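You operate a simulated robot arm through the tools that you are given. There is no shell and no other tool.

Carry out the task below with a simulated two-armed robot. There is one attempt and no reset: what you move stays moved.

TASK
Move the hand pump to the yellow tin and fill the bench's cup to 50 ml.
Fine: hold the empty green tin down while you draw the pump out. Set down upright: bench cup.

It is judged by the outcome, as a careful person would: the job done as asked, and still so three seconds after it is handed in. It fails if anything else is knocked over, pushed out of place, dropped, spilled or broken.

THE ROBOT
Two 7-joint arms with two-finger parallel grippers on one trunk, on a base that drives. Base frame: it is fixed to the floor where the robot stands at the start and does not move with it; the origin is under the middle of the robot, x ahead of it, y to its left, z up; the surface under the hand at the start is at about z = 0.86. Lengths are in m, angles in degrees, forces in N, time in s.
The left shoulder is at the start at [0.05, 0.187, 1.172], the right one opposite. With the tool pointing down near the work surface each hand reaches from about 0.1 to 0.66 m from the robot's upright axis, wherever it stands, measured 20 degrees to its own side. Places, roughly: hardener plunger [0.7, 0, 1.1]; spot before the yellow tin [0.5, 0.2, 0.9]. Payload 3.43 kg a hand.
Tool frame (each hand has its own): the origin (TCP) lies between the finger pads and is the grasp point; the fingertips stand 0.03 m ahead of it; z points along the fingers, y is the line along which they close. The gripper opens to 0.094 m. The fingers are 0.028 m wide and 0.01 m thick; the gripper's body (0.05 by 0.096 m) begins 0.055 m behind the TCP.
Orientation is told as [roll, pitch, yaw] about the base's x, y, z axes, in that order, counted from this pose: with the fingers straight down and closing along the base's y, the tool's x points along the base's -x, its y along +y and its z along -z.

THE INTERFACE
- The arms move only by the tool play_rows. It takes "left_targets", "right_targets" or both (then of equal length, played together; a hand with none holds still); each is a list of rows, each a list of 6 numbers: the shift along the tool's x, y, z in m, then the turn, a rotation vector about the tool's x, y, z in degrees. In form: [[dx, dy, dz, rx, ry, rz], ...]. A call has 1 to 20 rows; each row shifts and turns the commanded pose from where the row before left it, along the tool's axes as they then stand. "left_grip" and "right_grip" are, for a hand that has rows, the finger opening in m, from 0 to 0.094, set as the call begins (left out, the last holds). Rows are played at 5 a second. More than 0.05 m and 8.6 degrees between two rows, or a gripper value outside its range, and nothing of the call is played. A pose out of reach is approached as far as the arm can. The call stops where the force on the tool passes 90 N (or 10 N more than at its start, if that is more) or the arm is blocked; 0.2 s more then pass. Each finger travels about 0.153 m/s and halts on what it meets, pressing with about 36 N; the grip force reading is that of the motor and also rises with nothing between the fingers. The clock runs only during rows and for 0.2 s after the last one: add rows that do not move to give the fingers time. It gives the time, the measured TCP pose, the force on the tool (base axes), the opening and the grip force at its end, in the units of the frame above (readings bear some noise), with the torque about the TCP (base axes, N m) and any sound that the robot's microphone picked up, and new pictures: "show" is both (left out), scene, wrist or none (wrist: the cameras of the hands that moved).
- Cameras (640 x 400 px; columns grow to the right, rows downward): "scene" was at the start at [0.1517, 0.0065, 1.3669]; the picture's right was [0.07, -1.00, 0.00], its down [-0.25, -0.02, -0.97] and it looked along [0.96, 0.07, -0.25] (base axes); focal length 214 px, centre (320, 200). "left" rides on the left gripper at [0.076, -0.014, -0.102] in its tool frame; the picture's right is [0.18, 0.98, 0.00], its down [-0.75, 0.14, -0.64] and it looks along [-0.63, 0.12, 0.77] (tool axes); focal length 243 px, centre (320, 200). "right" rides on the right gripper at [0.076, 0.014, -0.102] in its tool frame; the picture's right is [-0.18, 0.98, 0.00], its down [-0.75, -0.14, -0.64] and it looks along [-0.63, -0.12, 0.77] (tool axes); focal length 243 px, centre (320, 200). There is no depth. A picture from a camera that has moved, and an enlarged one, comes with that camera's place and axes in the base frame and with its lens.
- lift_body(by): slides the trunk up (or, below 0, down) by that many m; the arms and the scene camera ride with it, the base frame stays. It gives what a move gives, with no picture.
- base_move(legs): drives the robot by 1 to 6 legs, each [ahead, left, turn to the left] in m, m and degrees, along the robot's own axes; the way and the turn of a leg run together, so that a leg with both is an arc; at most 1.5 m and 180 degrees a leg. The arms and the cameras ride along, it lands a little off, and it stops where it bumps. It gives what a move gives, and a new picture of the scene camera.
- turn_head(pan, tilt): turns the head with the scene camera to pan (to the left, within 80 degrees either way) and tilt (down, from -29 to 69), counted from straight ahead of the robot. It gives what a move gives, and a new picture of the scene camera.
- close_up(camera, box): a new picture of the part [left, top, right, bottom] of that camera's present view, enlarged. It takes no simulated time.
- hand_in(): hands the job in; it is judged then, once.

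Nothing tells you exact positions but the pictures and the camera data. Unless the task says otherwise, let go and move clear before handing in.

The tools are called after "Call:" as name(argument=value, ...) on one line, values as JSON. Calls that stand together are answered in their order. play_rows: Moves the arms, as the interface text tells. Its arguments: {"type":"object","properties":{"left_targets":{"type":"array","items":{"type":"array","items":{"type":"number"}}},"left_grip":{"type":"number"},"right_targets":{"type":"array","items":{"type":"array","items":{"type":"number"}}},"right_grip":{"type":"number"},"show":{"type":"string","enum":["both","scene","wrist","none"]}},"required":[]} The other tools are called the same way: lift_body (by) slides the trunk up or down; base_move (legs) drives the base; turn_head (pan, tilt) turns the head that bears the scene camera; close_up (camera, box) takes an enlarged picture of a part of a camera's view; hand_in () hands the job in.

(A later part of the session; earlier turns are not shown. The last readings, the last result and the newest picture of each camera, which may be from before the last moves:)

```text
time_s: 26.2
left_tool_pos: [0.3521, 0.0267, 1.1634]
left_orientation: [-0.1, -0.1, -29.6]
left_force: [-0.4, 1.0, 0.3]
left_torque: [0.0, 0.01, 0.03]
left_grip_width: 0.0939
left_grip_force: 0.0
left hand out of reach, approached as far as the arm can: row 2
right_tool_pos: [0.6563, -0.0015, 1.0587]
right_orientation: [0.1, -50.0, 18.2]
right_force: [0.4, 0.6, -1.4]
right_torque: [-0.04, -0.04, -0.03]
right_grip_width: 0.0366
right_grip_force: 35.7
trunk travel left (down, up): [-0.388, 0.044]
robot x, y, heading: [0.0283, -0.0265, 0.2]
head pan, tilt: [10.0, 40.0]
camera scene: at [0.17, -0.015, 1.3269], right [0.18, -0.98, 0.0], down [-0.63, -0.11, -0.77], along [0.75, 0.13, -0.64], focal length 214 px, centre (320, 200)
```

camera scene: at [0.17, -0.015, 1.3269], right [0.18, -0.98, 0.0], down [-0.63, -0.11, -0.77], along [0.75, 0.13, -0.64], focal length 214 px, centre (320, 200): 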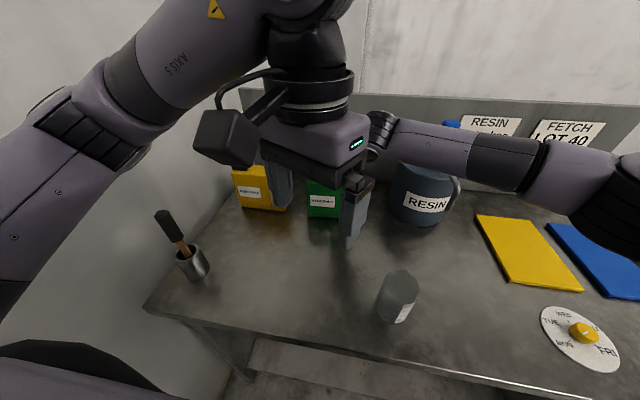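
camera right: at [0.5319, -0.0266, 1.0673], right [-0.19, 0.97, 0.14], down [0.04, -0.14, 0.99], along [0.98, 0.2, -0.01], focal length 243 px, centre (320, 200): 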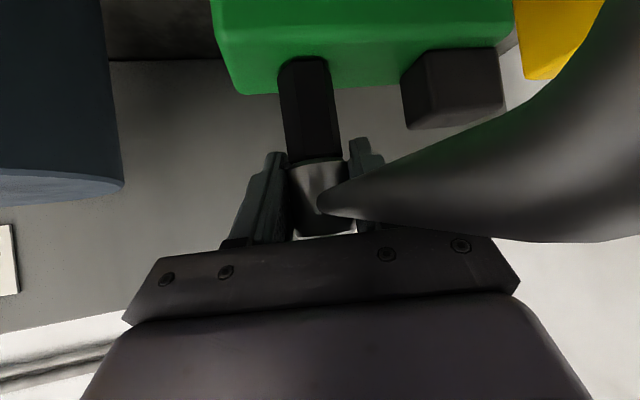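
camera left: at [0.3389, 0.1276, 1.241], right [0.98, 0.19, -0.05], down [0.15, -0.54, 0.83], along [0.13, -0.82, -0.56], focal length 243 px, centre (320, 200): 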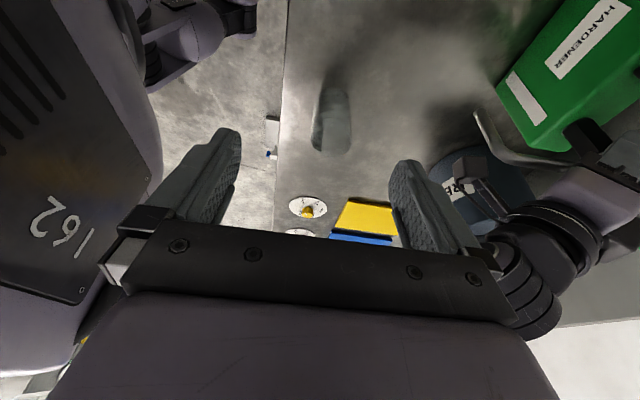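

Call:
play_rows(left_targets=[[-0.014, 0.0358, -0.012, 0, 0, 0], [-0.014, 0.0358, -0.012, 0, 0, 0], [-0.014, 0.0358, -0.012, 0, 0, 0], [-0.014, 0.0358, -0.012, 0, 0, 0], [-0.014, 0.0358, -0.012, 0, 0, 0]], show="scene")

```text
time_s: 27.4
left_tool_pos: [0.5035, 0.1477, 1.2218]
left_orientation: [-0.2, 0.1, -29.9]
left_force: [-0.6, -0.2, 0.4]
left_torque: [0.01, -0.01, 0.02]
left_grip_width: 0.0939
left_grip_force: 0.0
right_tool_pos: [0.6575, -0.0024, 1.0591]
right_orientation: [0.1, -50.0, 18.0]
right_force: [-0.9, 0.1, -2.0]
right_torque: [0.01, -0.02, 0.02]
right_grip_width: 0.0366
right_grip_force: 35.9
trunk travel left (down, up): [-0.388, 0.044]
robot x, y, heading: [0.0305, -0.0292, 0.4]
head pan, tilt: [10.0, 40.0]
camera scene: at [0.17, -0.015, 1.3269], right [0.18, -0.98, 0.0], down [-0.63, -0.11, -0.77], along [0.75, 0.13, -0.64], focal length 214 px, centre (320, 200)
```

scene: 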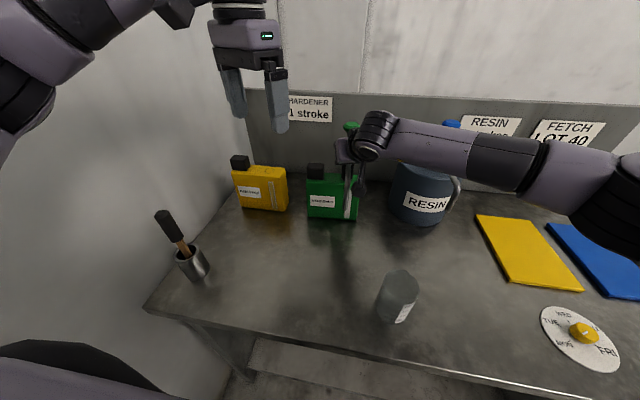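

This heading reaches well. I'll extend a little further and try turning to the front-to-back closing direction here.

Call:
play_rows(left_targets=[[-0.035, 0.02, 0, 0, 0, 0], [-0.035, 0.02, 0, 0, 0, 0], [-0.02, 0.01, 0, 0, 0, 0], [0, 0, 0, 0, 0, 8.5], [0, 0, 0, 0, 0, 8.5], [0, 0, 0, 0, 0, 8.5], [0, 0, 0, 0, 0, 8.5], [0, 0, 0, 0, 0, 8.5], [0, 0, 0, 0, 0, 8.5], [0, 0, 0, 0, 0, 8.5]], show="scene")

```text
time_s: 29.6
left_tool_pos: [0.346, 0.0542, 1.1548]
left_orientation: [-0.1, -0.1, -89.2]
left_force: [0.1, -0.6, 0.2]
left_torque: [-0.01, 0.02, 0.0]
left_grip_width: 0.0939
left_grip_force: 0.0
left hand out of reach, approached as far as the arm can: row 2, 3, 4, 5, 6, 7, 8, 9, 10
right_tool_pos: [0.6583, -0.0015, 1.0607]
right_orientation: [0.1, -50.0, 18.2]
right_force: [-1.5, -0.5, -2.1]
right_torque: [-0.1, -0.03, -0.03]
right_grip_width: 0.0364
right_grip_force: 36.7
trunk travel left (down, up): [-0.388, 0.044]
robot x, y, heading: [0.0292, -0.0307, 0.2]
head pan, tilt: [10.0, 40.0]
camera scene: at [0.1698, -0.0152, 1.3269], right [0.18, -0.98, 0.0], down [-0.63, -0.11, -0.77], along [0.75, 0.13, -0.64], focal length 214 px, centre (320, 200)
```

scene: 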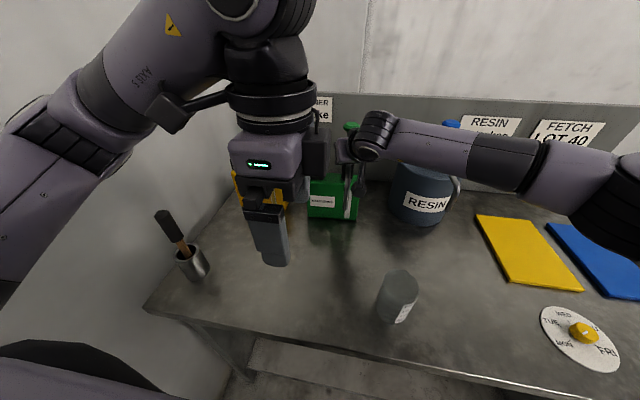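

A vertical hand at that twist is out of reach, so I'll use a natural slanted hand instead. It will grip the green tin's fixed cap across y and press down while the right hand draws the pump; first I'll untwist.

Call:
play_rows(left_targets=[[0, 0, 0, 0, 0, -8.1], [0, 0, 0, 0, 0, -8.1], [0, 0, 0, 0, 0, -8.1], [0, 0, 0, 0, 0, -8.1], [0, 0, 0, 0, 0, -8.1], [0, 0, 0, 0, 0, -8.1], [0, 0, 0, 0, 0, -8.1], [0, 0, 0, 0, 0, -8.1], [0, 0, 0, 0, 0, -8.1], [0, 0, 0, 0, 0, -8.1]], show="none")

```text
time_s: 31.8
left_tool_pos: [0.3461, 0.0547, 1.1556]
left_orientation: [-0.2, 0.0, -8.1]
left_force: [-0.3, 0.2, 0.3]
left_torque: [0.0, -0.02, -0.01]
left_grip_width: 0.0939
left_grip_force: 0.1
right_tool_pos: [0.6577, -0.0008, 1.0592]
right_orientation: [0.2, -50.1, 18.2]
right_force: [1.1, 0.4, -1.5]
right_torque: [0.01, 0.02, 0.0]
right_grip_width: 0.0364
right_grip_force: 35.8
trunk travel left (down, up): [-0.388, 0.044]
robot x, y, heading: [0.0282, -0.0302, 0.0]
head pan, tilt: [10.0, 40.0]
```

Call:
play_rows(left_targets=[[-0.0274, 0.0278, -0.0163, 0, 0, 0], [-0.0274, 0.0278, -0.0163, 0, 0, 0], [-0.0274, 0.0278, -0.0163, 0, 0, 0], [-0.0274, 0.0278, -0.0163, 0, 0, 0], [0, 0, 0, 0, -7.5, 0], [0, 0, 0, 0, -7.5, 0], [0, 0, 0, 0, -7.5, 0], [0, 0, 0, 0, -7.5, 0], [0, 0, 0, 0, -7.5, 0], [0, 0, 0, 0, -7.5, 0]])

```text
time_s: 34.2
left_tool_pos: [0.4664, 0.1198, 1.2233]
left_orientation: [1.9, -45.2, -11.3]
left_force: [0.4, 0.6, 0.0]
left_torque: [0.0, -0.01, -0.01]
left_grip_width: 0.0941
left_grip_force: 0.1
right_tool_pos: [0.6555, -0.0197, 1.0595]
right_orientation: [1.4, -50.2, 16.7]
right_force: [-0.5, 0.0, -2.2]
right_torque: [-0.1, -0.01, -0.01]
right_grip_width: 0.0365
right_grip_force: 35.5
trunk travel left (down, up): [-0.388, 0.044]
robot x, y, heading: [0.0278, -0.0317, -0.3]
head pan, tilt: [10.0, 40.0]
stopped in row 10 (left hand): the arm was blocked; the commanded pose is now the measured one
camera scene: at [0.1672, -0.0345, 1.3276], right [0.17, -0.99, -0.02], down [-0.63, -0.1, -0.77], along [0.76, 0.14, -0.64], focal length 214 px, centre (320, 200)
camera left: at [0.3387, 0.1278, 1.2424], right [0.04, 0.99, -0.11], down [0.1, 0.1, 0.99], along [0.99, -0.05, -0.09], focal length 243 px, centre (320, 200)
```

scene: 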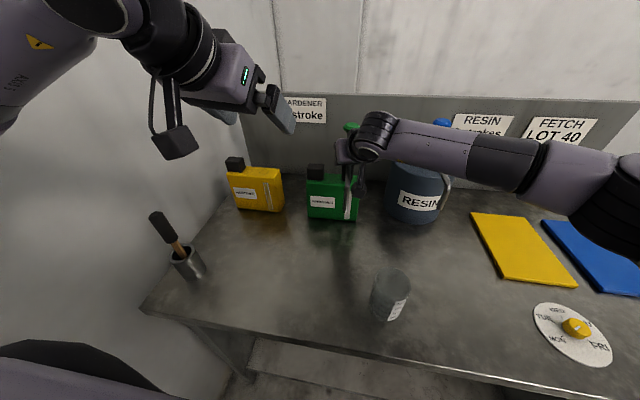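
left: 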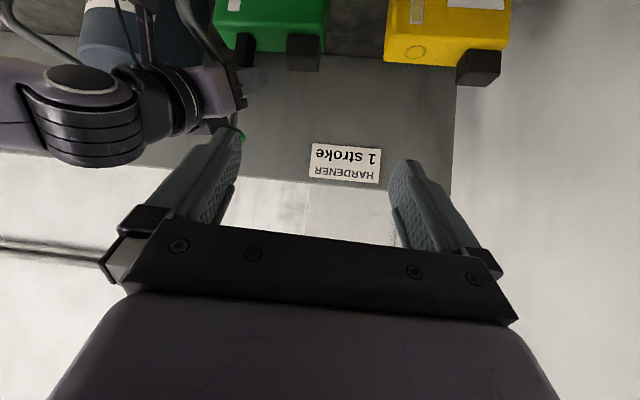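

The left elbow ran into the wall and pushed the robot a little sideways, which dragged the pump about 2 cm right. I'll undo the last left turns to relieve that at once and then check.

Call:
play_rows(left_targets=[[0, 0, 0, 0, 7.5, 0], [0, 0, 0, 0, 7.5, 0]])

```text
time_s: 34.8
left_tool_pos: [0.471, 0.1441, 1.2197]
left_orientation: [0.1, -29.9, -9.2]
left_force: [0.3, 0.2, -1.1]
left_torque: [-0.04, -0.01, 0.0]
left_grip_width: 0.0941
left_grip_force: 0.1
right_tool_pos: [0.6585, -0.0025, 1.0593]
right_orientation: [0.1, -50.2, 17.8]
right_force: [-0.1, 1.2, -1.1]
right_torque: [-0.01, 0.01, -0.03]
right_grip_width: 0.0366
right_grip_force: 36.0
trunk travel left (down, up): [-0.388, 0.044]
robot x, y, heading: [0.0266, -0.0339, -0.0]
head pan, tilt: [10.0, 40.0]
camera scene: at [0.1702, -0.0152, 1.3263], right [0.17, -0.98, 0.0], down [-0.63, -0.11, -0.77], along [0.75, 0.13, -0.64], focal length 214 px, centre (320, 200)
camera left: at [0.3513, 0.1481, 1.2698], right [0.0, 1.0, -0.09], down [0.35, 0.09, 0.93], along [0.94, -0.03, -0.35], focal length 243 px, centre (320, 200)
```

scene: 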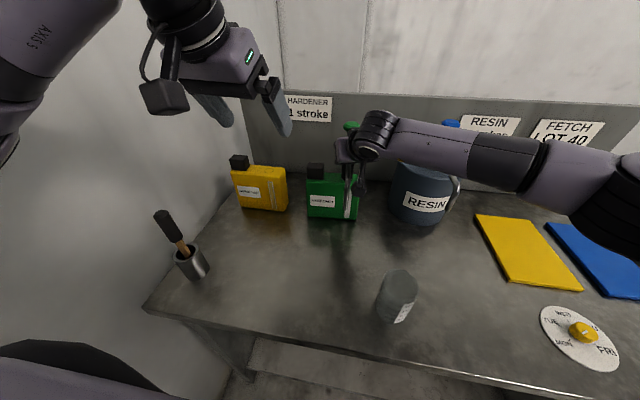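
left: 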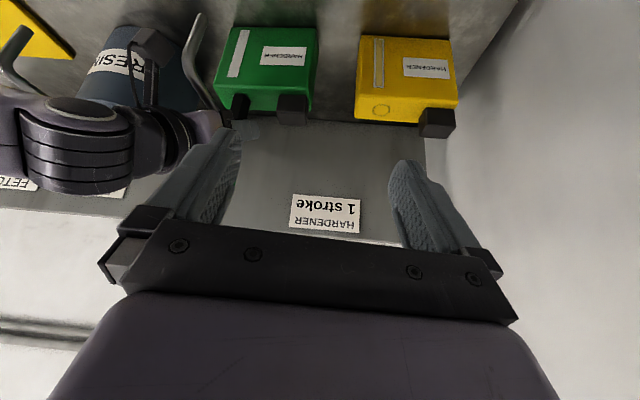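

Everything returned to place. I'll extend the left arm forward and down first (which brings the elbow in from the wall), with the fingers partly closed for clearance.

Call:
play_rows(left_targets=[[-0.0098, -0.0019, 0.0307, 0, 0, 0], [-0.0098, -0.0019, 0.0307, 0, 0, 0], [-0.0098, -0.0019, 0.0307, 0, 0, 0], [-0.0098, -0.0019, 0.0307, 0, 0, 0]], left_grip=0.065)

```text
time_s: 35.8
left_tool_pos: [0.5623, 0.117, 1.1314]
left_orientation: [0.1, -30.1, -9.4]
left_force: [-0.9, 0.1, -0.5]
left_torque: [0.03, -0.02, -0.01]
left_grip_width: 0.065
left_grip_force: 0.1
right_tool_pos: [0.6563, -0.0043, 1.0589]
right_orientation: [0.0, -50.0, 17.9]
right_force: [-0.2, 1.0, -0.2]
right_torque: [0.08, -0.07, -0.04]
right_grip_width: 0.0364
right_grip_force: 36.1
trunk travel left (down, up): [-0.388, 0.044]
robot x, y, heading: [0.0242, -0.0322, 0.0]
head pan, tilt: [10.0, 40.0]
camera scene: at [0.1699, -0.0167, 1.3269], right [0.17, -0.98, 0.0], down [-0.63, -0.11, -0.77], along [0.75, 0.13, -0.64], focal length 214 px, centre (320, 200)
camera left: at [0.4441, 0.1226, 1.1821], right [0.0, 1.0, -0.09], down [0.35, 0.08, 0.93], along [0.94, -0.03, -0.35], focal length 243 px, centre (320, 200)
```

scene: 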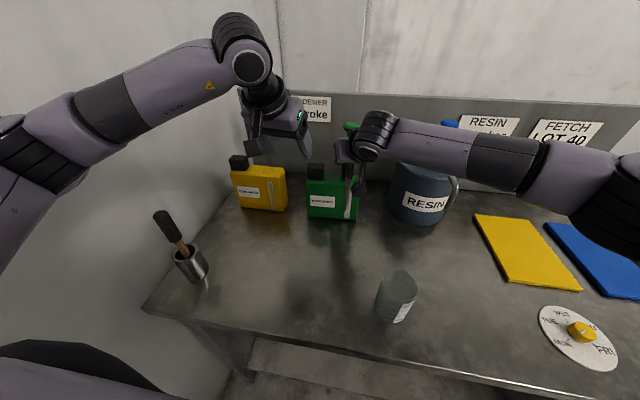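
left: 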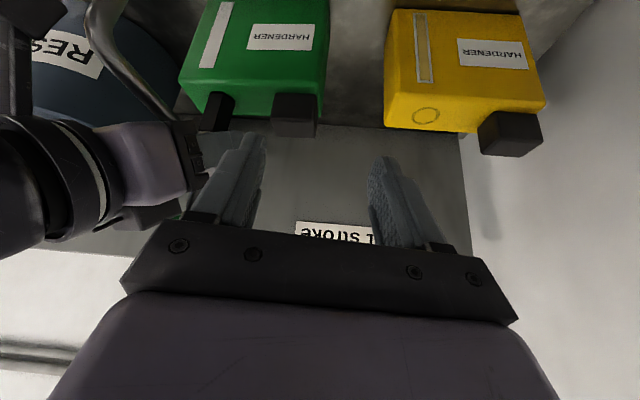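

Call:
close_up(camera="left", box=[160, 0, 400, 150])

Call:
close_up(camera="scene", box=[280, 110, 400, 230])

```text
2.67 times, centred on (280, 75) of left
camera zoom: at [0.4441, 0.1226, 1.1821], right [0.0, 1.0, -0.09], down [0.35, 0.08, 0.93], along [0.94, -0.03, -0.35], focal length 647 px, centre (427, 533)
```

zoom: 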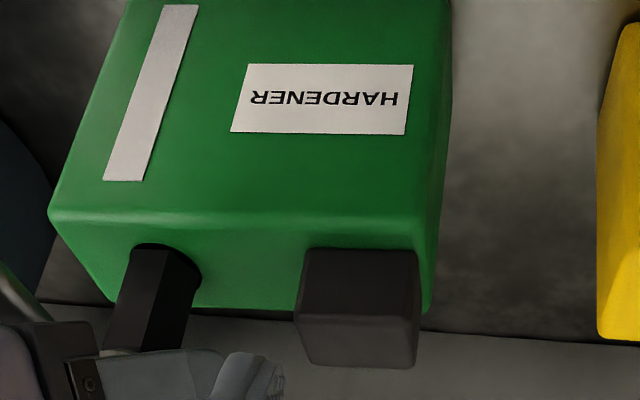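

```text
3.33 times, centred on (340, 170) of scene
camera zoom: at [0.1699, -0.0167, 1.3269], right [0.17, -0.98, 0.0], down [-0.63, -0.11, -0.77], along [0.75, 0.13, -0.64], focal length 715 px, centre (253, 300)
```

zoom: 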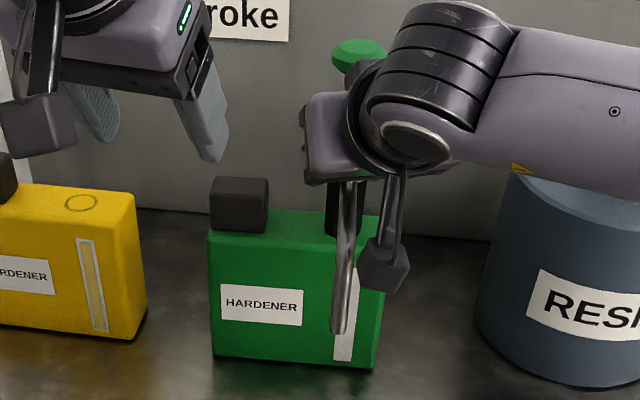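

The left elbow has too little room beside the wall, so I'll release the pump for now and back both hands off. Then I'll shift the base to the right and redo both approaches with more space.

Call:
play_rows(right_targets=[[0, 0, 0, 0, 0, 0], [0, 0, 0, 0, 0, 0], [0, 0, -0.03, 0, 0, 0], [0, 0, -0.04, 0, 0, 0], [0, 0, -0.04, 0, 0, 0], [0, 0, -0.04, 0, 0, 0]], right_grip=0.094, left_targets=[[0, 0, 0, 0, 0, 0], [0, 0, 0, 0, 0, 0], [0.01, 0, -0.03, 0, 0, 0], [0.01, 0, -0.03, 0, 0, 0], [0.01, 0, -0.03, 0, 0, 0], [0, 0, -0.03, 0, 0, 0]])

```text
time_s: 37.2
left_tool_pos: [0.4789, 0.1314, 1.2229]
left_orientation: [0.3, -30.1, -9.4]
left_force: [-0.8, 0.2, -0.2]
left_torque: [0.02, -0.01, 0.0]
left_grip_width: 0.0651
left_grip_force: 0.1
right_tool_pos: [0.547, -0.0411, 1.1559]
right_orientation: [0.0, -50.0, 17.9]
right_force: [-0.1, -0.5, -0.8]
right_torque: [-0.04, 0.0, 0.01]
right_grip_width: 0.094
right_grip_force: 0.1
trunk travel left (down, up): [-0.388, 0.044]
robot x, y, heading: [0.0265, -0.0332, -0.1]
head pan, tilt: [10.0, 40.0]
camera scene: at [0.1688, -0.0171, 1.327], right [0.17, -0.98, 0.0], down [-0.63, -0.11, -0.77], along [0.76, 0.13, -0.64], focal length 214 px, centre (320, 200)
camera right: at [0.4225, -0.0649, 1.1644], right [-0.19, 0.97, 0.14], down [0.04, -0.14, 0.99], along [0.98, 0.19, -0.01], focal length 243 px, centre (320, 200)
camera left: at [0.3586, 0.1363, 1.273], right [0.0, 1.0, -0.09], down [0.35, 0.08, 0.93], along [0.94, -0.03, -0.35], focal length 243 px, centre (320, 200)
```

scene: 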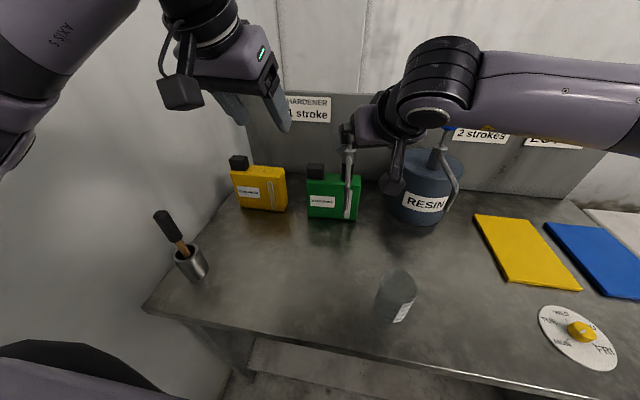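
right: 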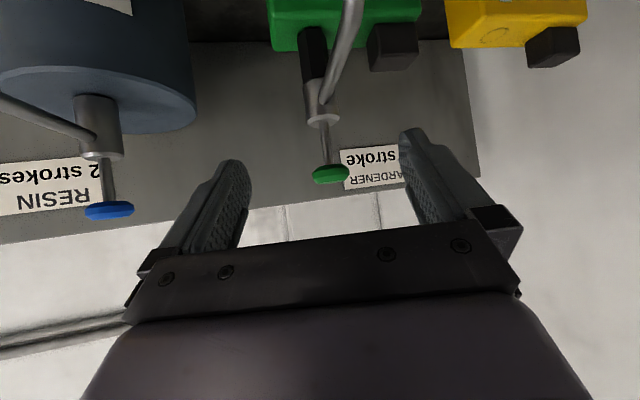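
left: 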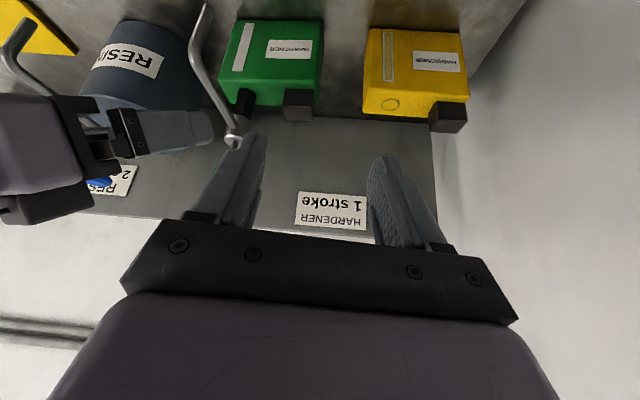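

Both hands are clear and nothing moved. I'll raise and retract the right hand a bit, then shift the base about 10 cm right.

Call:
play_rows(right_targets=[[-0.025, 0, -0.04, 0, 0, 0], [-0.025, 0, -0.04, 0, 0, 0]], show="none")

Call:
base_move(legs=[[0, -0.1, 0]])

```text
time_s: 37.8
left_tool_pos: [0.479, 0.1324, 1.2226]
left_orientation: [0.3, -30.1, -9.5]
left_force: [0.1, -0.2, 0.5]
left_torque: [0.02, 0.04, 0.01]
left_grip_width: 0.065
left_grip_force: 0.1
right_tool_pos: [0.5183, -0.048, 1.247]
right_orientation: [0.0, -49.9, 18.0]
right_force: [-0.3, 0.4, -0.3]
right_torque: [-0.01, 0.03, -0.03]
right_grip_width: 0.0941
right_grip_force: 0.0
trunk travel left (down, up): [-0.388, 0.044]
robot x, y, heading: [0.0318, -0.0285, -0.2]
head pan, tilt: [10.0, 40.0]
```

```text
time_s: 39.3
left_tool_pos: [0.4784, 0.0318, 1.2217]
left_orientation: [0.1, -30.1, -9.6]
left_force: [-0.4, 0.3, -1.0]
left_torque: [0.01, 0.02, -0.01]
left_grip_width: 0.0651
left_grip_force: 0.0
right_tool_pos: [0.5199, -0.1467, 1.2463]
right_orientation: [0.1, -49.9, 17.9]
right_force: [-0.1, -0.4, -0.7]
right_torque: [-0.01, 0.0, 0.03]
right_grip_width: 0.0939
right_grip_force: 0.2
trunk travel left (down, up): [-0.388, 0.044]
robot x, y, heading: [0.0257, -0.1284, -0.2]
head pan, tilt: [10.0, 40.0]
camera scene: at [0.1696, -0.1164, 1.327], right [0.17, -0.99, 0.0], down [-0.63, -0.11, -0.77], along [0.75, 0.13, -0.64], focal length 214 px, centre (320, 200)
```

scene: 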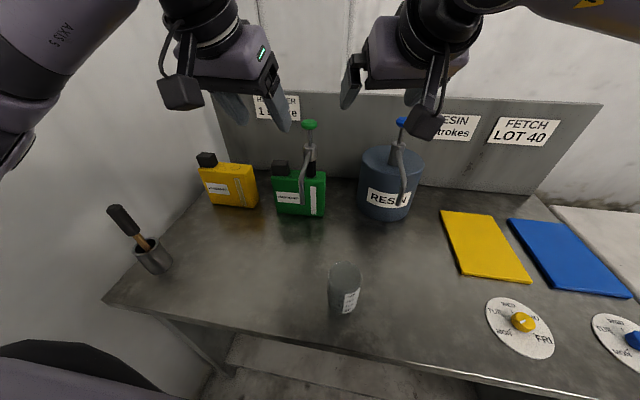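

Now there is more room on the left. I'll bring the right hand back to just short of the pump collar and look at its shape closely.

Call:
play_rows(right_targets=[[0.0073, 0.0237, 0.0388, 0, 0, 0], [0.0073, 0.0237, 0.0388, 0, 0, 0], [0.0073, 0.0237, 0.0388, 0, 0, 0], [0.0073, 0.0237, 0.0388, 0, 0, 0]], show="wrist")

Call:
close_up(camera="right", box=[240, 20, 440, 220])

```text
time_s: 40.3
left_tool_pos: [0.4801, 0.0374, 1.2194]
left_orientation: [0.6, -29.4, -9.0]
left_force: [4.5, 21.1, -15.0]
left_torque: [1.05, 0.23, 0.55]
left_grip_width: 0.0531
left_grip_force: 0.0
right_tool_pos: [0.5858, -0.0256, 1.1273]
right_orientation: [0.3, -50.3, 17.4]
right_force: [-4.7, -20.0, 15.7]
right_torque: [1.82, 1.0, 1.88]
right_grip_width: 0.0942
right_grip_force: 0.1
trunk travel left (down, up): [-0.388, 0.044]
robot x, y, heading: [0.0277, -0.1304, 0.1]
head pan, tilt: [10.0, 40.0]
camera right: at [0.4616, -0.0493, 1.1349], right [-0.18, 0.97, 0.14], down [0.03, -0.14, 0.99], along [0.98, 0.19, 0.0], focal length 243 px, centre (320, 200)
```

right: 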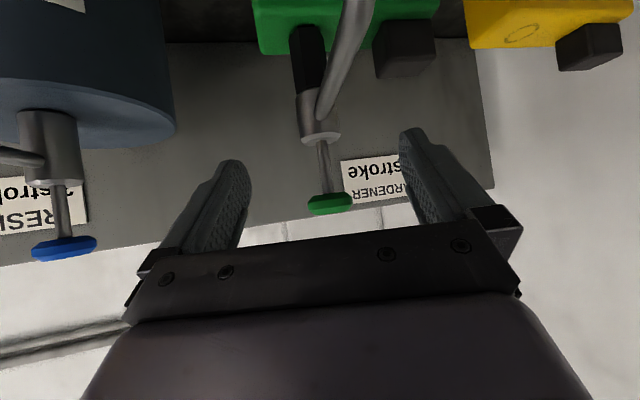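

```text
2.00 times, centred on (340, 120) of right
camera zoom: at [0.4616, -0.0493, 1.1349], right [-0.18, 0.97, 0.14], down [0.03, -0.14, 0.99], along [0.98, 0.19, 0.0], focal length 485 px, centre (280, 360)
```

zoom: 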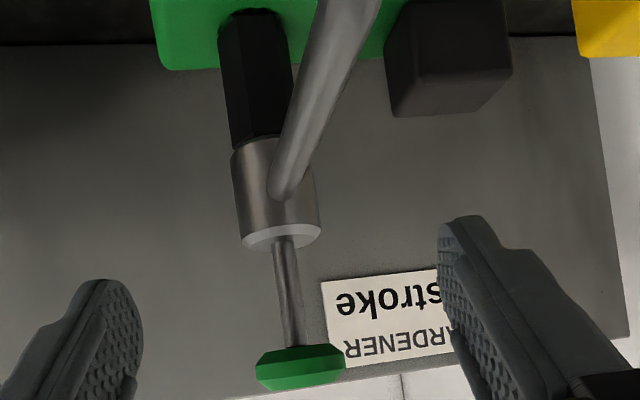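

The two hands touched lightly because the left hand was still in the way. I'll move the left hand back to its own side.

Call:
play_rows(left_targets=[[0, 0.03, 0, 0, 0, 0], [0, 0.03, 0, 0, 0, 0], [0, 0.03, 0, 0, 0, 0]])

```text
time_s: 41.1
left_tool_pos: [0.4904, 0.1201, 1.2222]
left_orientation: [0.0, -30.2, -9.5]
left_force: [-0.3, 0.2, -0.3]
left_torque: [-0.02, 0.0, 0.03]
left_grip_width: 0.065
left_grip_force: 0.1
right_tool_pos: [0.5836, -0.023, 1.125]
right_orientation: [-0.1, -50.0, 18.0]
right_force: [0.9, -0.7, 0.5]
right_torque: [-0.02, 0.0, -0.01]
right_grip_width: 0.0943
right_grip_force: 0.1
trunk travel left (down, up): [-0.388, 0.044]
robot x, y, heading: [0.0294, -0.1265, -0.2]
head pan, tilt: [10.0, 40.0]
camera scene: at [0.1695, -0.1154, 1.327], right [0.17, -0.98, 0.0], down [-0.63, -0.11, -0.77], along [0.75, 0.13, -0.64], focal length 214 px, centre (320, 200)
camera left: at [0.372, 0.1258, 1.273], right [0.0, 1.0, -0.09], down [0.35, 0.08, 0.93], along [0.94, -0.04, -0.35], focal length 243 px, centre (320, 200)
```

scene: 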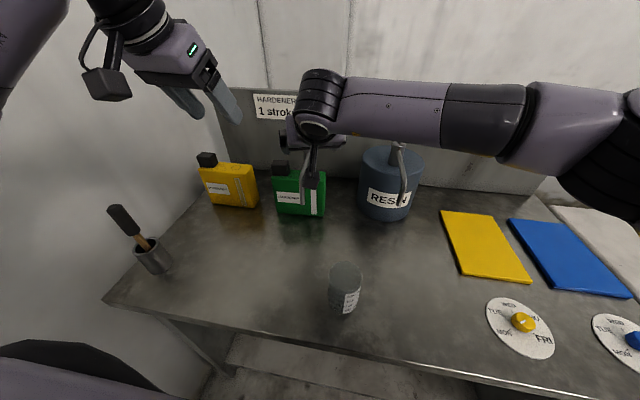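
left: 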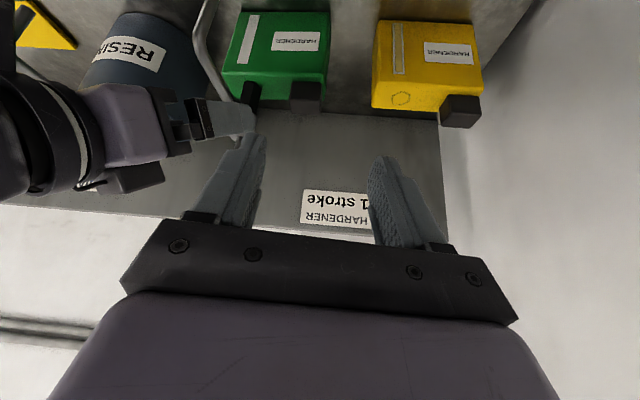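

Call:
play_rows(left_targets=[[-0.0007, -0.0021, 0.035, 0, 0, 0], [-0.0007, -0.0021, 0.035, 0, 0, 0], [-0.0007, -0.0021, 0.035, 0, 0, 0], [-0.0007, -0.0021, 0.035, 0, 0, 0], [0, 0, 0, 0, -6.25, 0], [0, 0, 0, 0, -6.25, 0], [0, 0, 0, 0, -6.25, 0], [0, 0, 0, 0, -6.25, 0]])

```text
time_s: 42.9
left_tool_pos: [0.5623, 0.1019, 1.1035]
left_orientation: [0.1, -55.2, -9.5]
left_force: [0.0, -0.5, 1.2]
left_torque: [-0.02, 0.01, -0.04]
left_grip_width: 0.0649
left_grip_force: 0.0
right_tool_pos: [0.5852, -0.025, 1.1249]
right_orientation: [0.1, -50.0, 17.9]
right_force: [0.2, 0.1, -0.8]
right_torque: [-0.03, -0.04, 0.01]
right_grip_width: 0.0945
right_grip_force: 0.0
trunk travel left (down, up): [-0.388, 0.044]
robot x, y, heading: [0.028, -0.1287, -0.2]
head pan, tilt: [10.0, 40.0]
camera scene: at [0.1695, -0.1159, 1.327], right [0.17, -0.99, 0.0], down [-0.63, -0.11, -0.77], along [0.75, 0.13, -0.64], focal length 214 px, centre (320, 200)
camera left: at [0.4341, 0.1086, 1.0993], right [0.06, 0.99, -0.15], down [-0.07, 0.15, 0.99], along [1.0, -0.05, 0.08], focal length 243 px, centre (320, 200)
```

scene: 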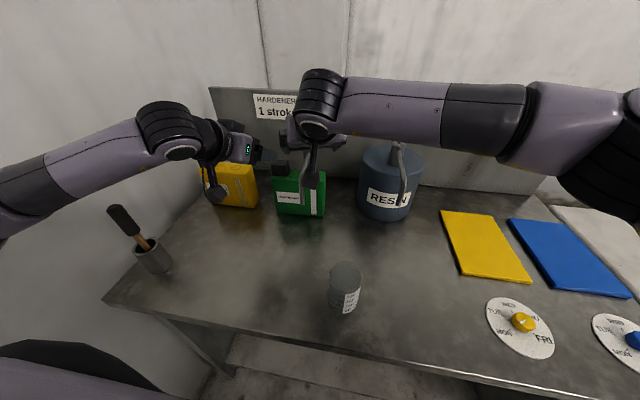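
left: 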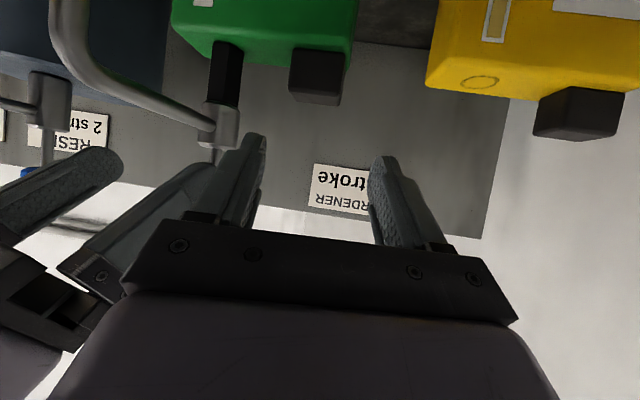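

No wall contact now. I'll back the right hand off a few centimetres, square the left hand's heading, and bring the left fingers to just short of the green cap.

Call:
play_rows(left_targets=[[0, 0, 0, -4.5, 0, -3.2], [0, 0, 0, 0, 0, 0], [0.0032, -0.0049, 0.025, 0, 0, 0], [0.0032, -0.0049, 0.025, 0, 0, 0], [0.0032, -0.0049, 0.025, 0, 0, 0]], right_targets=[[0, 0, -0.035, 0, 0, 0], [0, 0, -0.035, 0, 0, 0], [0, 0, 0, 0, 0, 0], [0, 0, 0, 0, 0, 0], [0, 0, 0, 0, 0, 0]])

Call:
close_up(camera="left", box=[160, 20, 460, 260])

```text
time_s: 44.1
left_tool_pos: [0.6202, 0.0827, 1.0518]
left_orientation: [0.2, -55.1, -4.1]
left_force: [-0.6, 0.4, 0.0]
left_torque: [0.0, 0.0, 0.03]
left_grip_width: 0.065
left_grip_force: 0.0
right_tool_pos: [0.5352, -0.0437, 1.1697]
right_orientation: [0.0, -49.9, 18.0]
right_force: [0.1, 0.5, -1.1]
right_torque: [0.03, -0.02, 0.0]
right_grip_width: 0.0939
right_grip_force: 0.1
trunk travel left (down, up): [-0.388, 0.044]
robot x, y, heading: [0.0286, -0.1295, -0.3]
head pan, tilt: [10.0, 40.0]
camera scene: at [0.17, -0.1161, 1.3269], right [0.17, -0.99, 0.0], down [-0.63, -0.11, -0.77], along [0.75, 0.13, -0.64], focal length 214 px, centre (320, 200)
camera right: at [0.4095, -0.0675, 1.1776], right [-0.19, 0.97, 0.14], down [0.04, -0.14, 0.99], along [0.98, 0.19, -0.01], focal length 243 px, centre (320, 200)
camera left: at [0.49, 0.0778, 1.0475], right [-0.04, 0.99, -0.15], down [-0.09, 0.15, 0.99], along [1.0, 0.05, 0.08], focal length 243 px, centre (320, 200)
```

scene: 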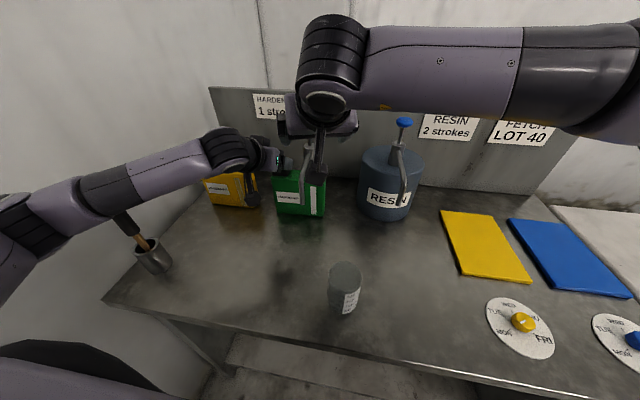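
right: 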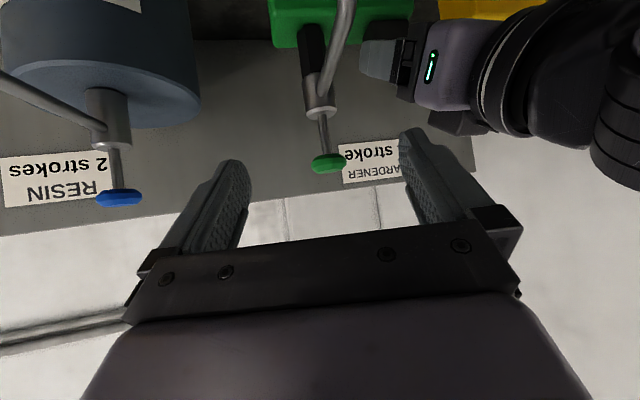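
left: 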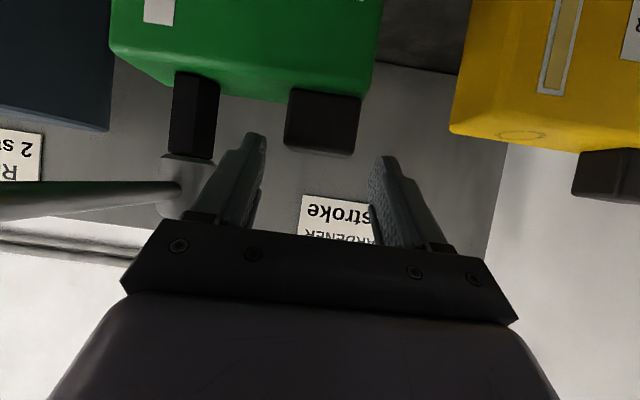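

```text
1.67 times, centred on (310, 140) of left
camera zoom: at [0.49, 0.0778, 1.0475], right [-0.04, 0.99, -0.15], down [-0.09, 0.15, 0.99], along [1.0, 0.05, 0.08], focal length 404 px, centre (337, 300)
```

zoom: 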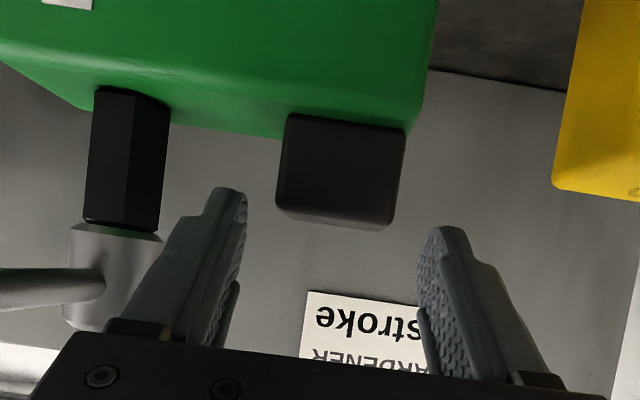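

The cap is centred between the left fingers. I'll advance onto it, then close.

Call:
play_rows(left_targets=[[0, 0, 0.016, 0, 0, 0], [0, 0, 0.016, 0, 0, 0], [0, 0, 0.014, 0, 0, 0]], show="wrist")

Call:
play_rows(left_targets=[[0, 0, 0, 0, 0, 0], [0, 0, 0, 0, 0, 0], [0, 0, 0, 0, 0, 0]], left_grip=0.0)

Call:
close_up(camera="scene", box=[200, 90, 350, 230])

```text
time_s: 44.9
left_tool_pos: [0.6561, 0.0792, 1.026]
left_orientation: [0.0, -55.0, -4.0]
left_force: [-0.5, -0.2, -0.3]
left_torque: [0.0, -0.01, 0.02]
left_grip_width: 0.0647
left_grip_force: 0.2
right_tool_pos: [0.535, -0.0432, 1.1703]
right_orientation: [0.1, -49.9, 17.9]
right_force: [-1.2, -0.5, 0.3]
right_torque: [-0.01, 0.01, 0.0]
right_grip_width: 0.0941
right_grip_force: 0.1
trunk travel left (down, up): [-0.388, 0.044]
robot x, y, heading: [0.0272, -0.1305, -0.2]
head pan, tilt: [10.0, 40.0]
camera left: at [0.5271, 0.0747, 1.0219], right [-0.04, 0.99, -0.15], down [-0.09, 0.15, 0.99], along [1.0, 0.05, 0.08], focal length 243 px, centre (320, 200)
```

left: 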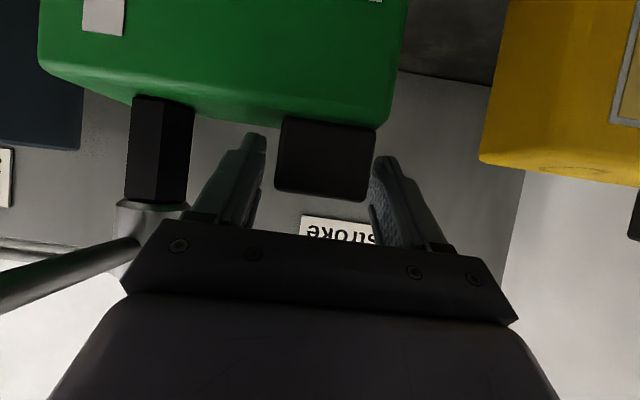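

```text
time_s: 45.7
left_tool_pos: [0.6568, 0.0799, 1.0259]
left_orientation: [0.1, -55.1, -4.0]
left_force: [-0.4, 0.6, 0.0]
left_torque: [0.18, -0.11, 0.06]
left_grip_width: 0.0499
left_grip_force: 36.3
right_tool_pos: [0.5352, -0.0433, 1.1692]
right_orientation: [0.1, -50.0, 17.9]
right_force: [0.2, 0.5, -0.3]
right_torque: [-0.01, -0.01, 0.02]
right_grip_width: 0.0939
right_grip_force: 0.0
trunk travel left (down, up): [-0.388, 0.044]
robot x, y, heading: [0.0259, -0.1294, -0.4]
head pan, tilt: [10.0, 40.0]
camera scene: at [0.1696, -0.1161, 1.327], right [0.17, -0.99, 0.0], down [-0.63, -0.11, -0.77], along [0.75, 0.13, -0.64], focal length 214 px, centre (320, 200)
camera left: at [0.5269, 0.0748, 1.022], right [-0.04, 0.99, -0.15], down [-0.09, 0.15, 0.99], along [1.0, 0.05, 0.08], focal length 243 px, centre (320, 200)
```

scene: 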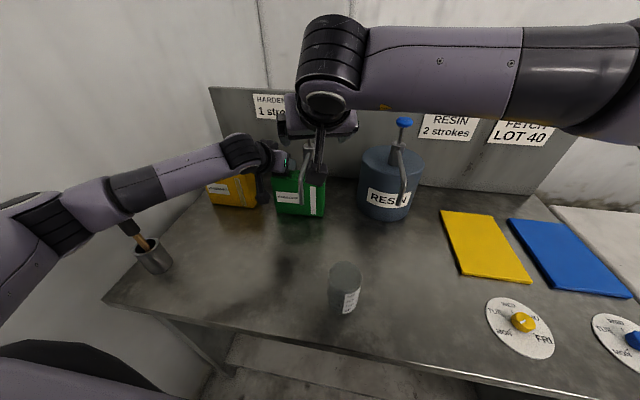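
left: 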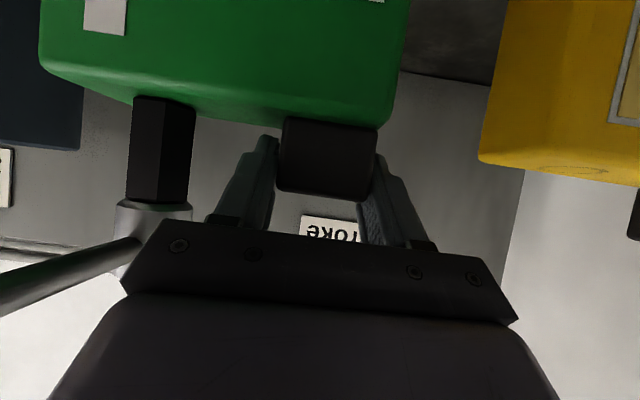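

```text
2.86 times, centred on (275, 160) of scene
camera zoom: at [0.1696, -0.1161, 1.327], right [0.17, -0.99, 0.0], down [-0.63, -0.11, -0.77], along [0.75, 0.13, -0.64], focal length 613 px, centre (449, 314)
```

zoom: 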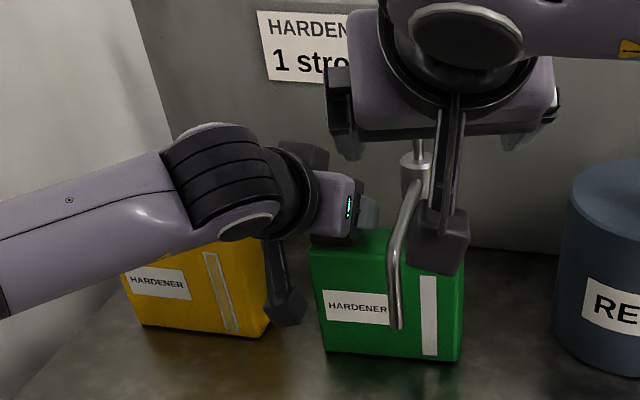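

The left hand grips the cap firmly (0.05 m), with the tin undisturbed. Now I'll bring the right hand onto the collar with a narrower opening, so that it stays clear of the left hand.

Call:
play_rows(right_targets=[[0, 0.0004, 0.034, 0, 0, 0], [0, 0.0004, 0.034, 0, 0, 0], [0, 0.0003, 0.034, 0, 0, 0], [0, 0.0003, 0.034, 0, 0, 0]], right_grip=0.054)

Call:
close_up(camera="scene", box=[220, 90, 340, 220])

```text
time_s: 46.7
left_tool_pos: [0.656, 0.0814, 1.0262]
left_orientation: [0.2, -55.2, -4.0]
left_force: [-0.9, 0.0, -0.4]
left_torque: [0.14, -0.14, -0.01]
left_grip_width: 0.05
left_grip_force: 36.1
right_tool_pos: [0.631, -0.0086, 1.0803]
right_orientation: [0.0, -50.0, 17.9]
right_force: [-1.2, 0.2, 0.2]
right_torque: [0.0, 0.02, 0.01]
right_grip_width: 0.0541
right_grip_force: 0.1
trunk travel left (down, up): [-0.388, 0.044]
robot x, y, heading: [0.0254, -0.133, -0.2]
head pan, tilt: [10.0, 40.0]
camera scene: at [0.1697, -0.1159, 1.327], right [0.17, -0.99, 0.0], down [-0.63, -0.11, -0.77], along [0.75, 0.13, -0.64], focal length 214 px, centre (320, 200)
camera right: at [0.5063, -0.0334, 1.0887], right [-0.19, 0.97, 0.14], down [0.04, -0.14, 0.99], along [0.98, 0.19, -0.01], focal length 243 px, centre (320, 200)
```

scene: 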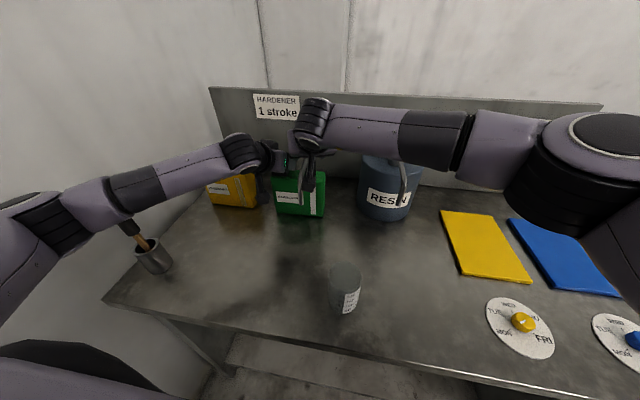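
right: 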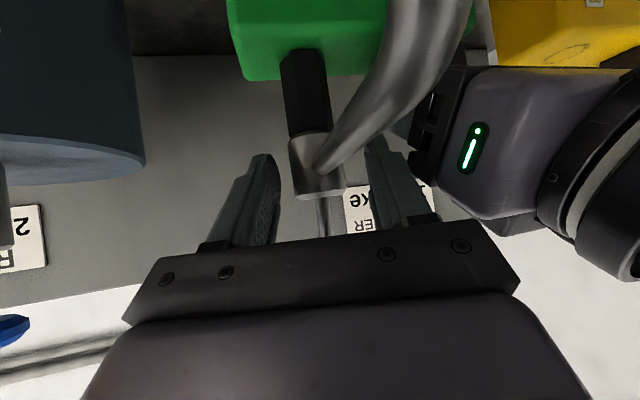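

```text
3.08 times, centred on (280, 155) of scene
camera zoom: at [0.1697, -0.1159, 1.327], right [0.17, -0.99, 0.0], down [-0.63, -0.11, -0.77], along [0.75, 0.13, -0.64], focal length 660 px, centre (443, 338)
```

zoom: 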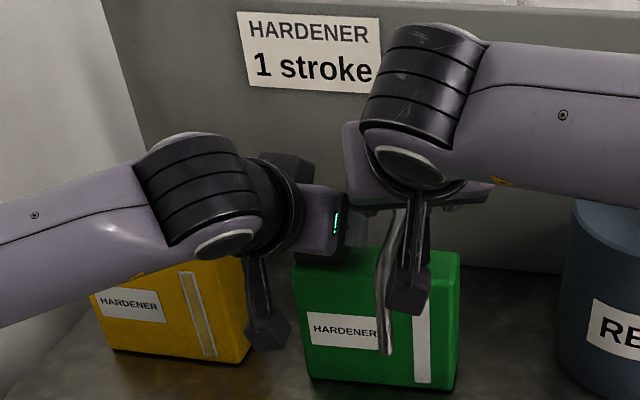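

Call:
play_rows(right_targets=[[0, -0.001, 0.0175, 0, 0, 0], [0, -0.001, 0.0175, 0, 0, 0]], show="wrist")

Call:
play_rows(right_targets=[[0, 0, 0, 0, 0, 0], [0, 0, 0, 0, 0, 0], [0, 0, 0, 0, 0, 0]], right_grip=0.0)

Call:
close_up(camera="scene", box=[220, 90, 340, 220])

```text
time_s: 47.3
left_tool_pos: [0.6558, 0.0811, 1.0255]
left_orientation: [0.1, -55.1, -3.7]
left_force: [7.2, 0.3, -0.1]
left_torque: [0.08, 0.54, 0.57]
left_grip_width: 0.0498
left_grip_force: 36.1
right_tool_pos: [0.6578, -0.0034, 1.0598]
right_orientation: [0.1, -50.1, 18.0]
right_force: [-8.1, -2.6, 2.6]
right_torque: [0.15, -0.48, -0.03]
right_grip_width: 0.054
right_grip_force: 0.1
trunk travel left (down, up): [-0.388, 0.044]
robot x, y, heading: [0.0271, -0.1321, -0.0]
head pan, tilt: [10.0, 40.0]
camera right: at [0.5337, -0.0278, 1.0674], right [-0.19, 0.97, 0.14], down [0.04, -0.14, 0.99], along [0.98, 0.19, -0.01], focal length 243 px, centre (320, 200)
```

right: 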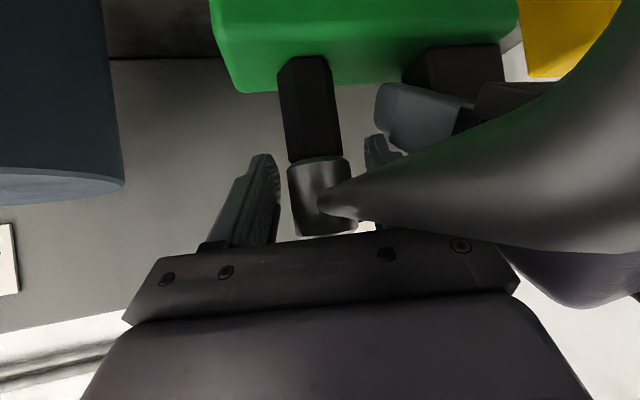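

```text
time_s: 48.1
left_tool_pos: [0.6561, 0.0811, 1.0271]
left_orientation: [0.2, -55.0, -3.8]
left_force: [15.3, 0.9, -0.3]
left_torque: [0.1, 0.3, 1.12]
left_grip_width: 0.05
left_grip_force: 36.2
right_tool_pos: [0.6586, -0.0027, 1.0604]
right_orientation: [0.1, -50.0, 18.0]
right_force: [-11.8, -1.4, 5.7]
right_torque: [0.15, -0.57, 0.03]
right_grip_width: 0.0361
right_grip_force: 36.4
trunk travel left (down, up): [-0.388, 0.044]
robot x, y, heading: [0.028, -0.1342, -0.1]
head pan, tilt: [10.0, 40.0]
camera scene: at [0.1695, -0.1162, 1.327], right [0.17, -0.98, 0.0], down [-0.63, -0.11, -0.77], along [0.75, 0.13, -0.64], focal length 214 px, centre (320, 200)
camera right: at [0.5336, -0.0276, 1.0674], right [-0.19, 0.97, 0.14], down [0.04, -0.14, 0.99], along [0.98, 0.2, -0.01], focal length 243 px, centre (320, 200)
```

scene: 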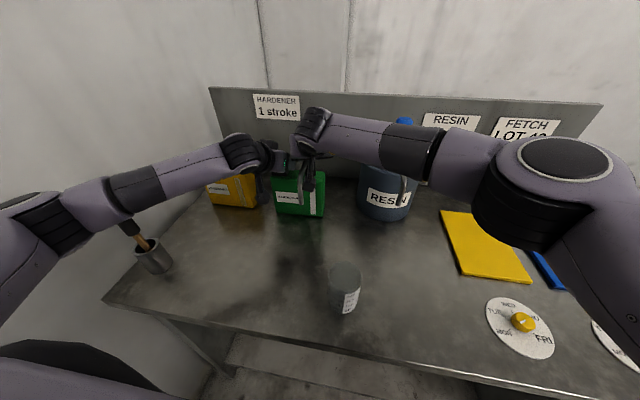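
right: 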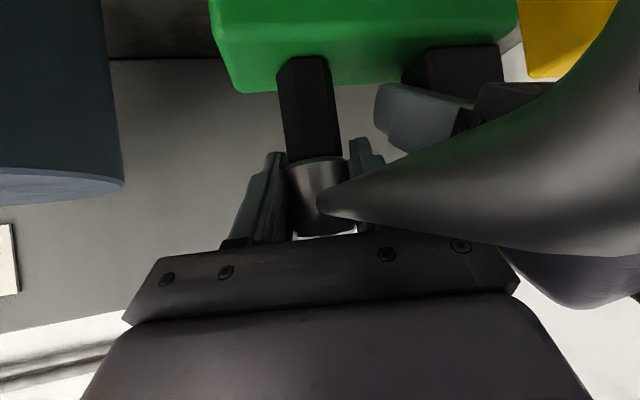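

```text
3.08 times, centred on (280, 155) of scene
camera zoom: at [0.1695, -0.1162, 1.327], right [0.17, -0.98, 0.0], down [-0.63, -0.11, -0.77], along [0.75, 0.13, -0.64], focal length 660 px, centre (443, 338)
```

zoom: 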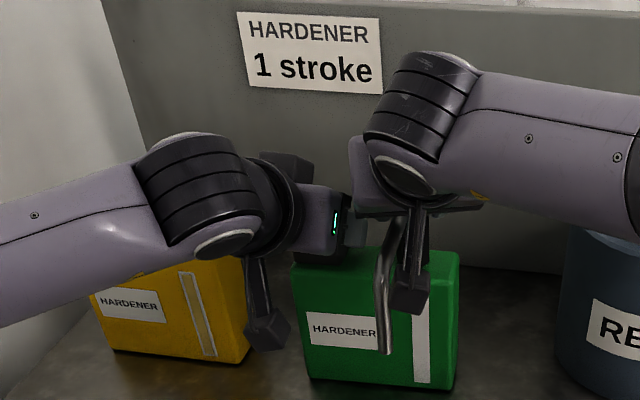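

Both grips are firm; there's a mild 12–15 N internal push between the hands. I'll ease the right hand back about 1 mm and check the forces before pulling.

Call:
play_rows(right_targets=[[0, 0, -0.0012, 0, 0, 0], [0, 0, 0, 0, 0, 0]], show="none")

```text
time_s: 48.7
left_tool_pos: [0.6562, 0.0812, 1.0266]
left_orientation: [0.1, -55.1, -4.1]
left_force: [6.7, 1.5, 0.5]
left_torque: [0.25, 0.46, 0.67]
left_grip_width: 0.0499
left_grip_force: 35.9
right_tool_pos: [0.6584, -0.0046, 1.0601]
right_orientation: [0.0, -50.0, 18.0]
right_force: [-6.0, 0.7, 1.1]
right_torque: [0.17, -0.45, -0.02]
right_grip_width: 0.0363
right_grip_force: 36.3
trunk travel left (down, up): [-0.388, 0.044]
robot x, y, heading: [0.0274, -0.1271, -0.2]
head pan, tilt: [10.0, 40.0]
```

Internal force is halved. Now I'll press the tin down slightly with the left hand and start drawing the pump up slowly with the right.

Call:
play_rows(left_targets=[[0.0025, 0, 0.0017, 0, 0, 0], [0, 0, 0, 0, 0, 0], [0, 0, 0, 0, 0, 0], [0, 0, 0, 0, 0, 0]], right_targets=[[0, 0, 0, 0, 0, 0], [-0.0015, 0, -0.0013, 0, 0, 0], [-0.0015, 0, -0.0013, 0, 0, 0], [-0.0015, 0, -0.0013, 0, 0, 0]], show="scene")

```text
time_s: 49.7
left_tool_pos: [0.6563, 0.0797, 1.0251]
left_orientation: [0.3, -55.5, -4.0]
left_force: [1.3, -0.4, 14.7]
left_torque: [0.2, -0.62, 0.2]
left_grip_width: 0.0498
left_grip_force: 36.3
right_tool_pos: [0.6584, -0.0037, 1.0656]
right_orientation: [0.1, -50.0, 17.9]
right_force: [-0.3, -0.3, -2.9]
right_torque: [-0.02, 0.01, 0.02]
right_grip_width: 0.0363
right_grip_force: 36.0
trunk travel left (down, up): [-0.388, 0.044]
robot x, y, heading: [0.0276, -0.1322, -0.3]
head pan, tilt: [10.0, 40.0]
camera scene: at [0.1683, -0.1165, 1.3273], right [0.17, -0.99, 0.0], down [-0.63, -0.11, -0.77], along [0.76, 0.13, -0.64], focal length 214 px, centre (320, 200)
```

scene: 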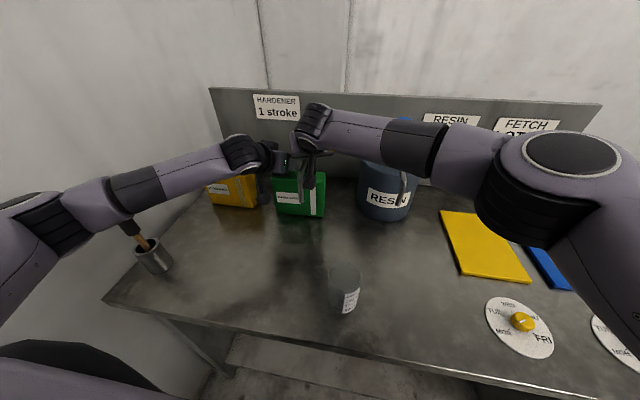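

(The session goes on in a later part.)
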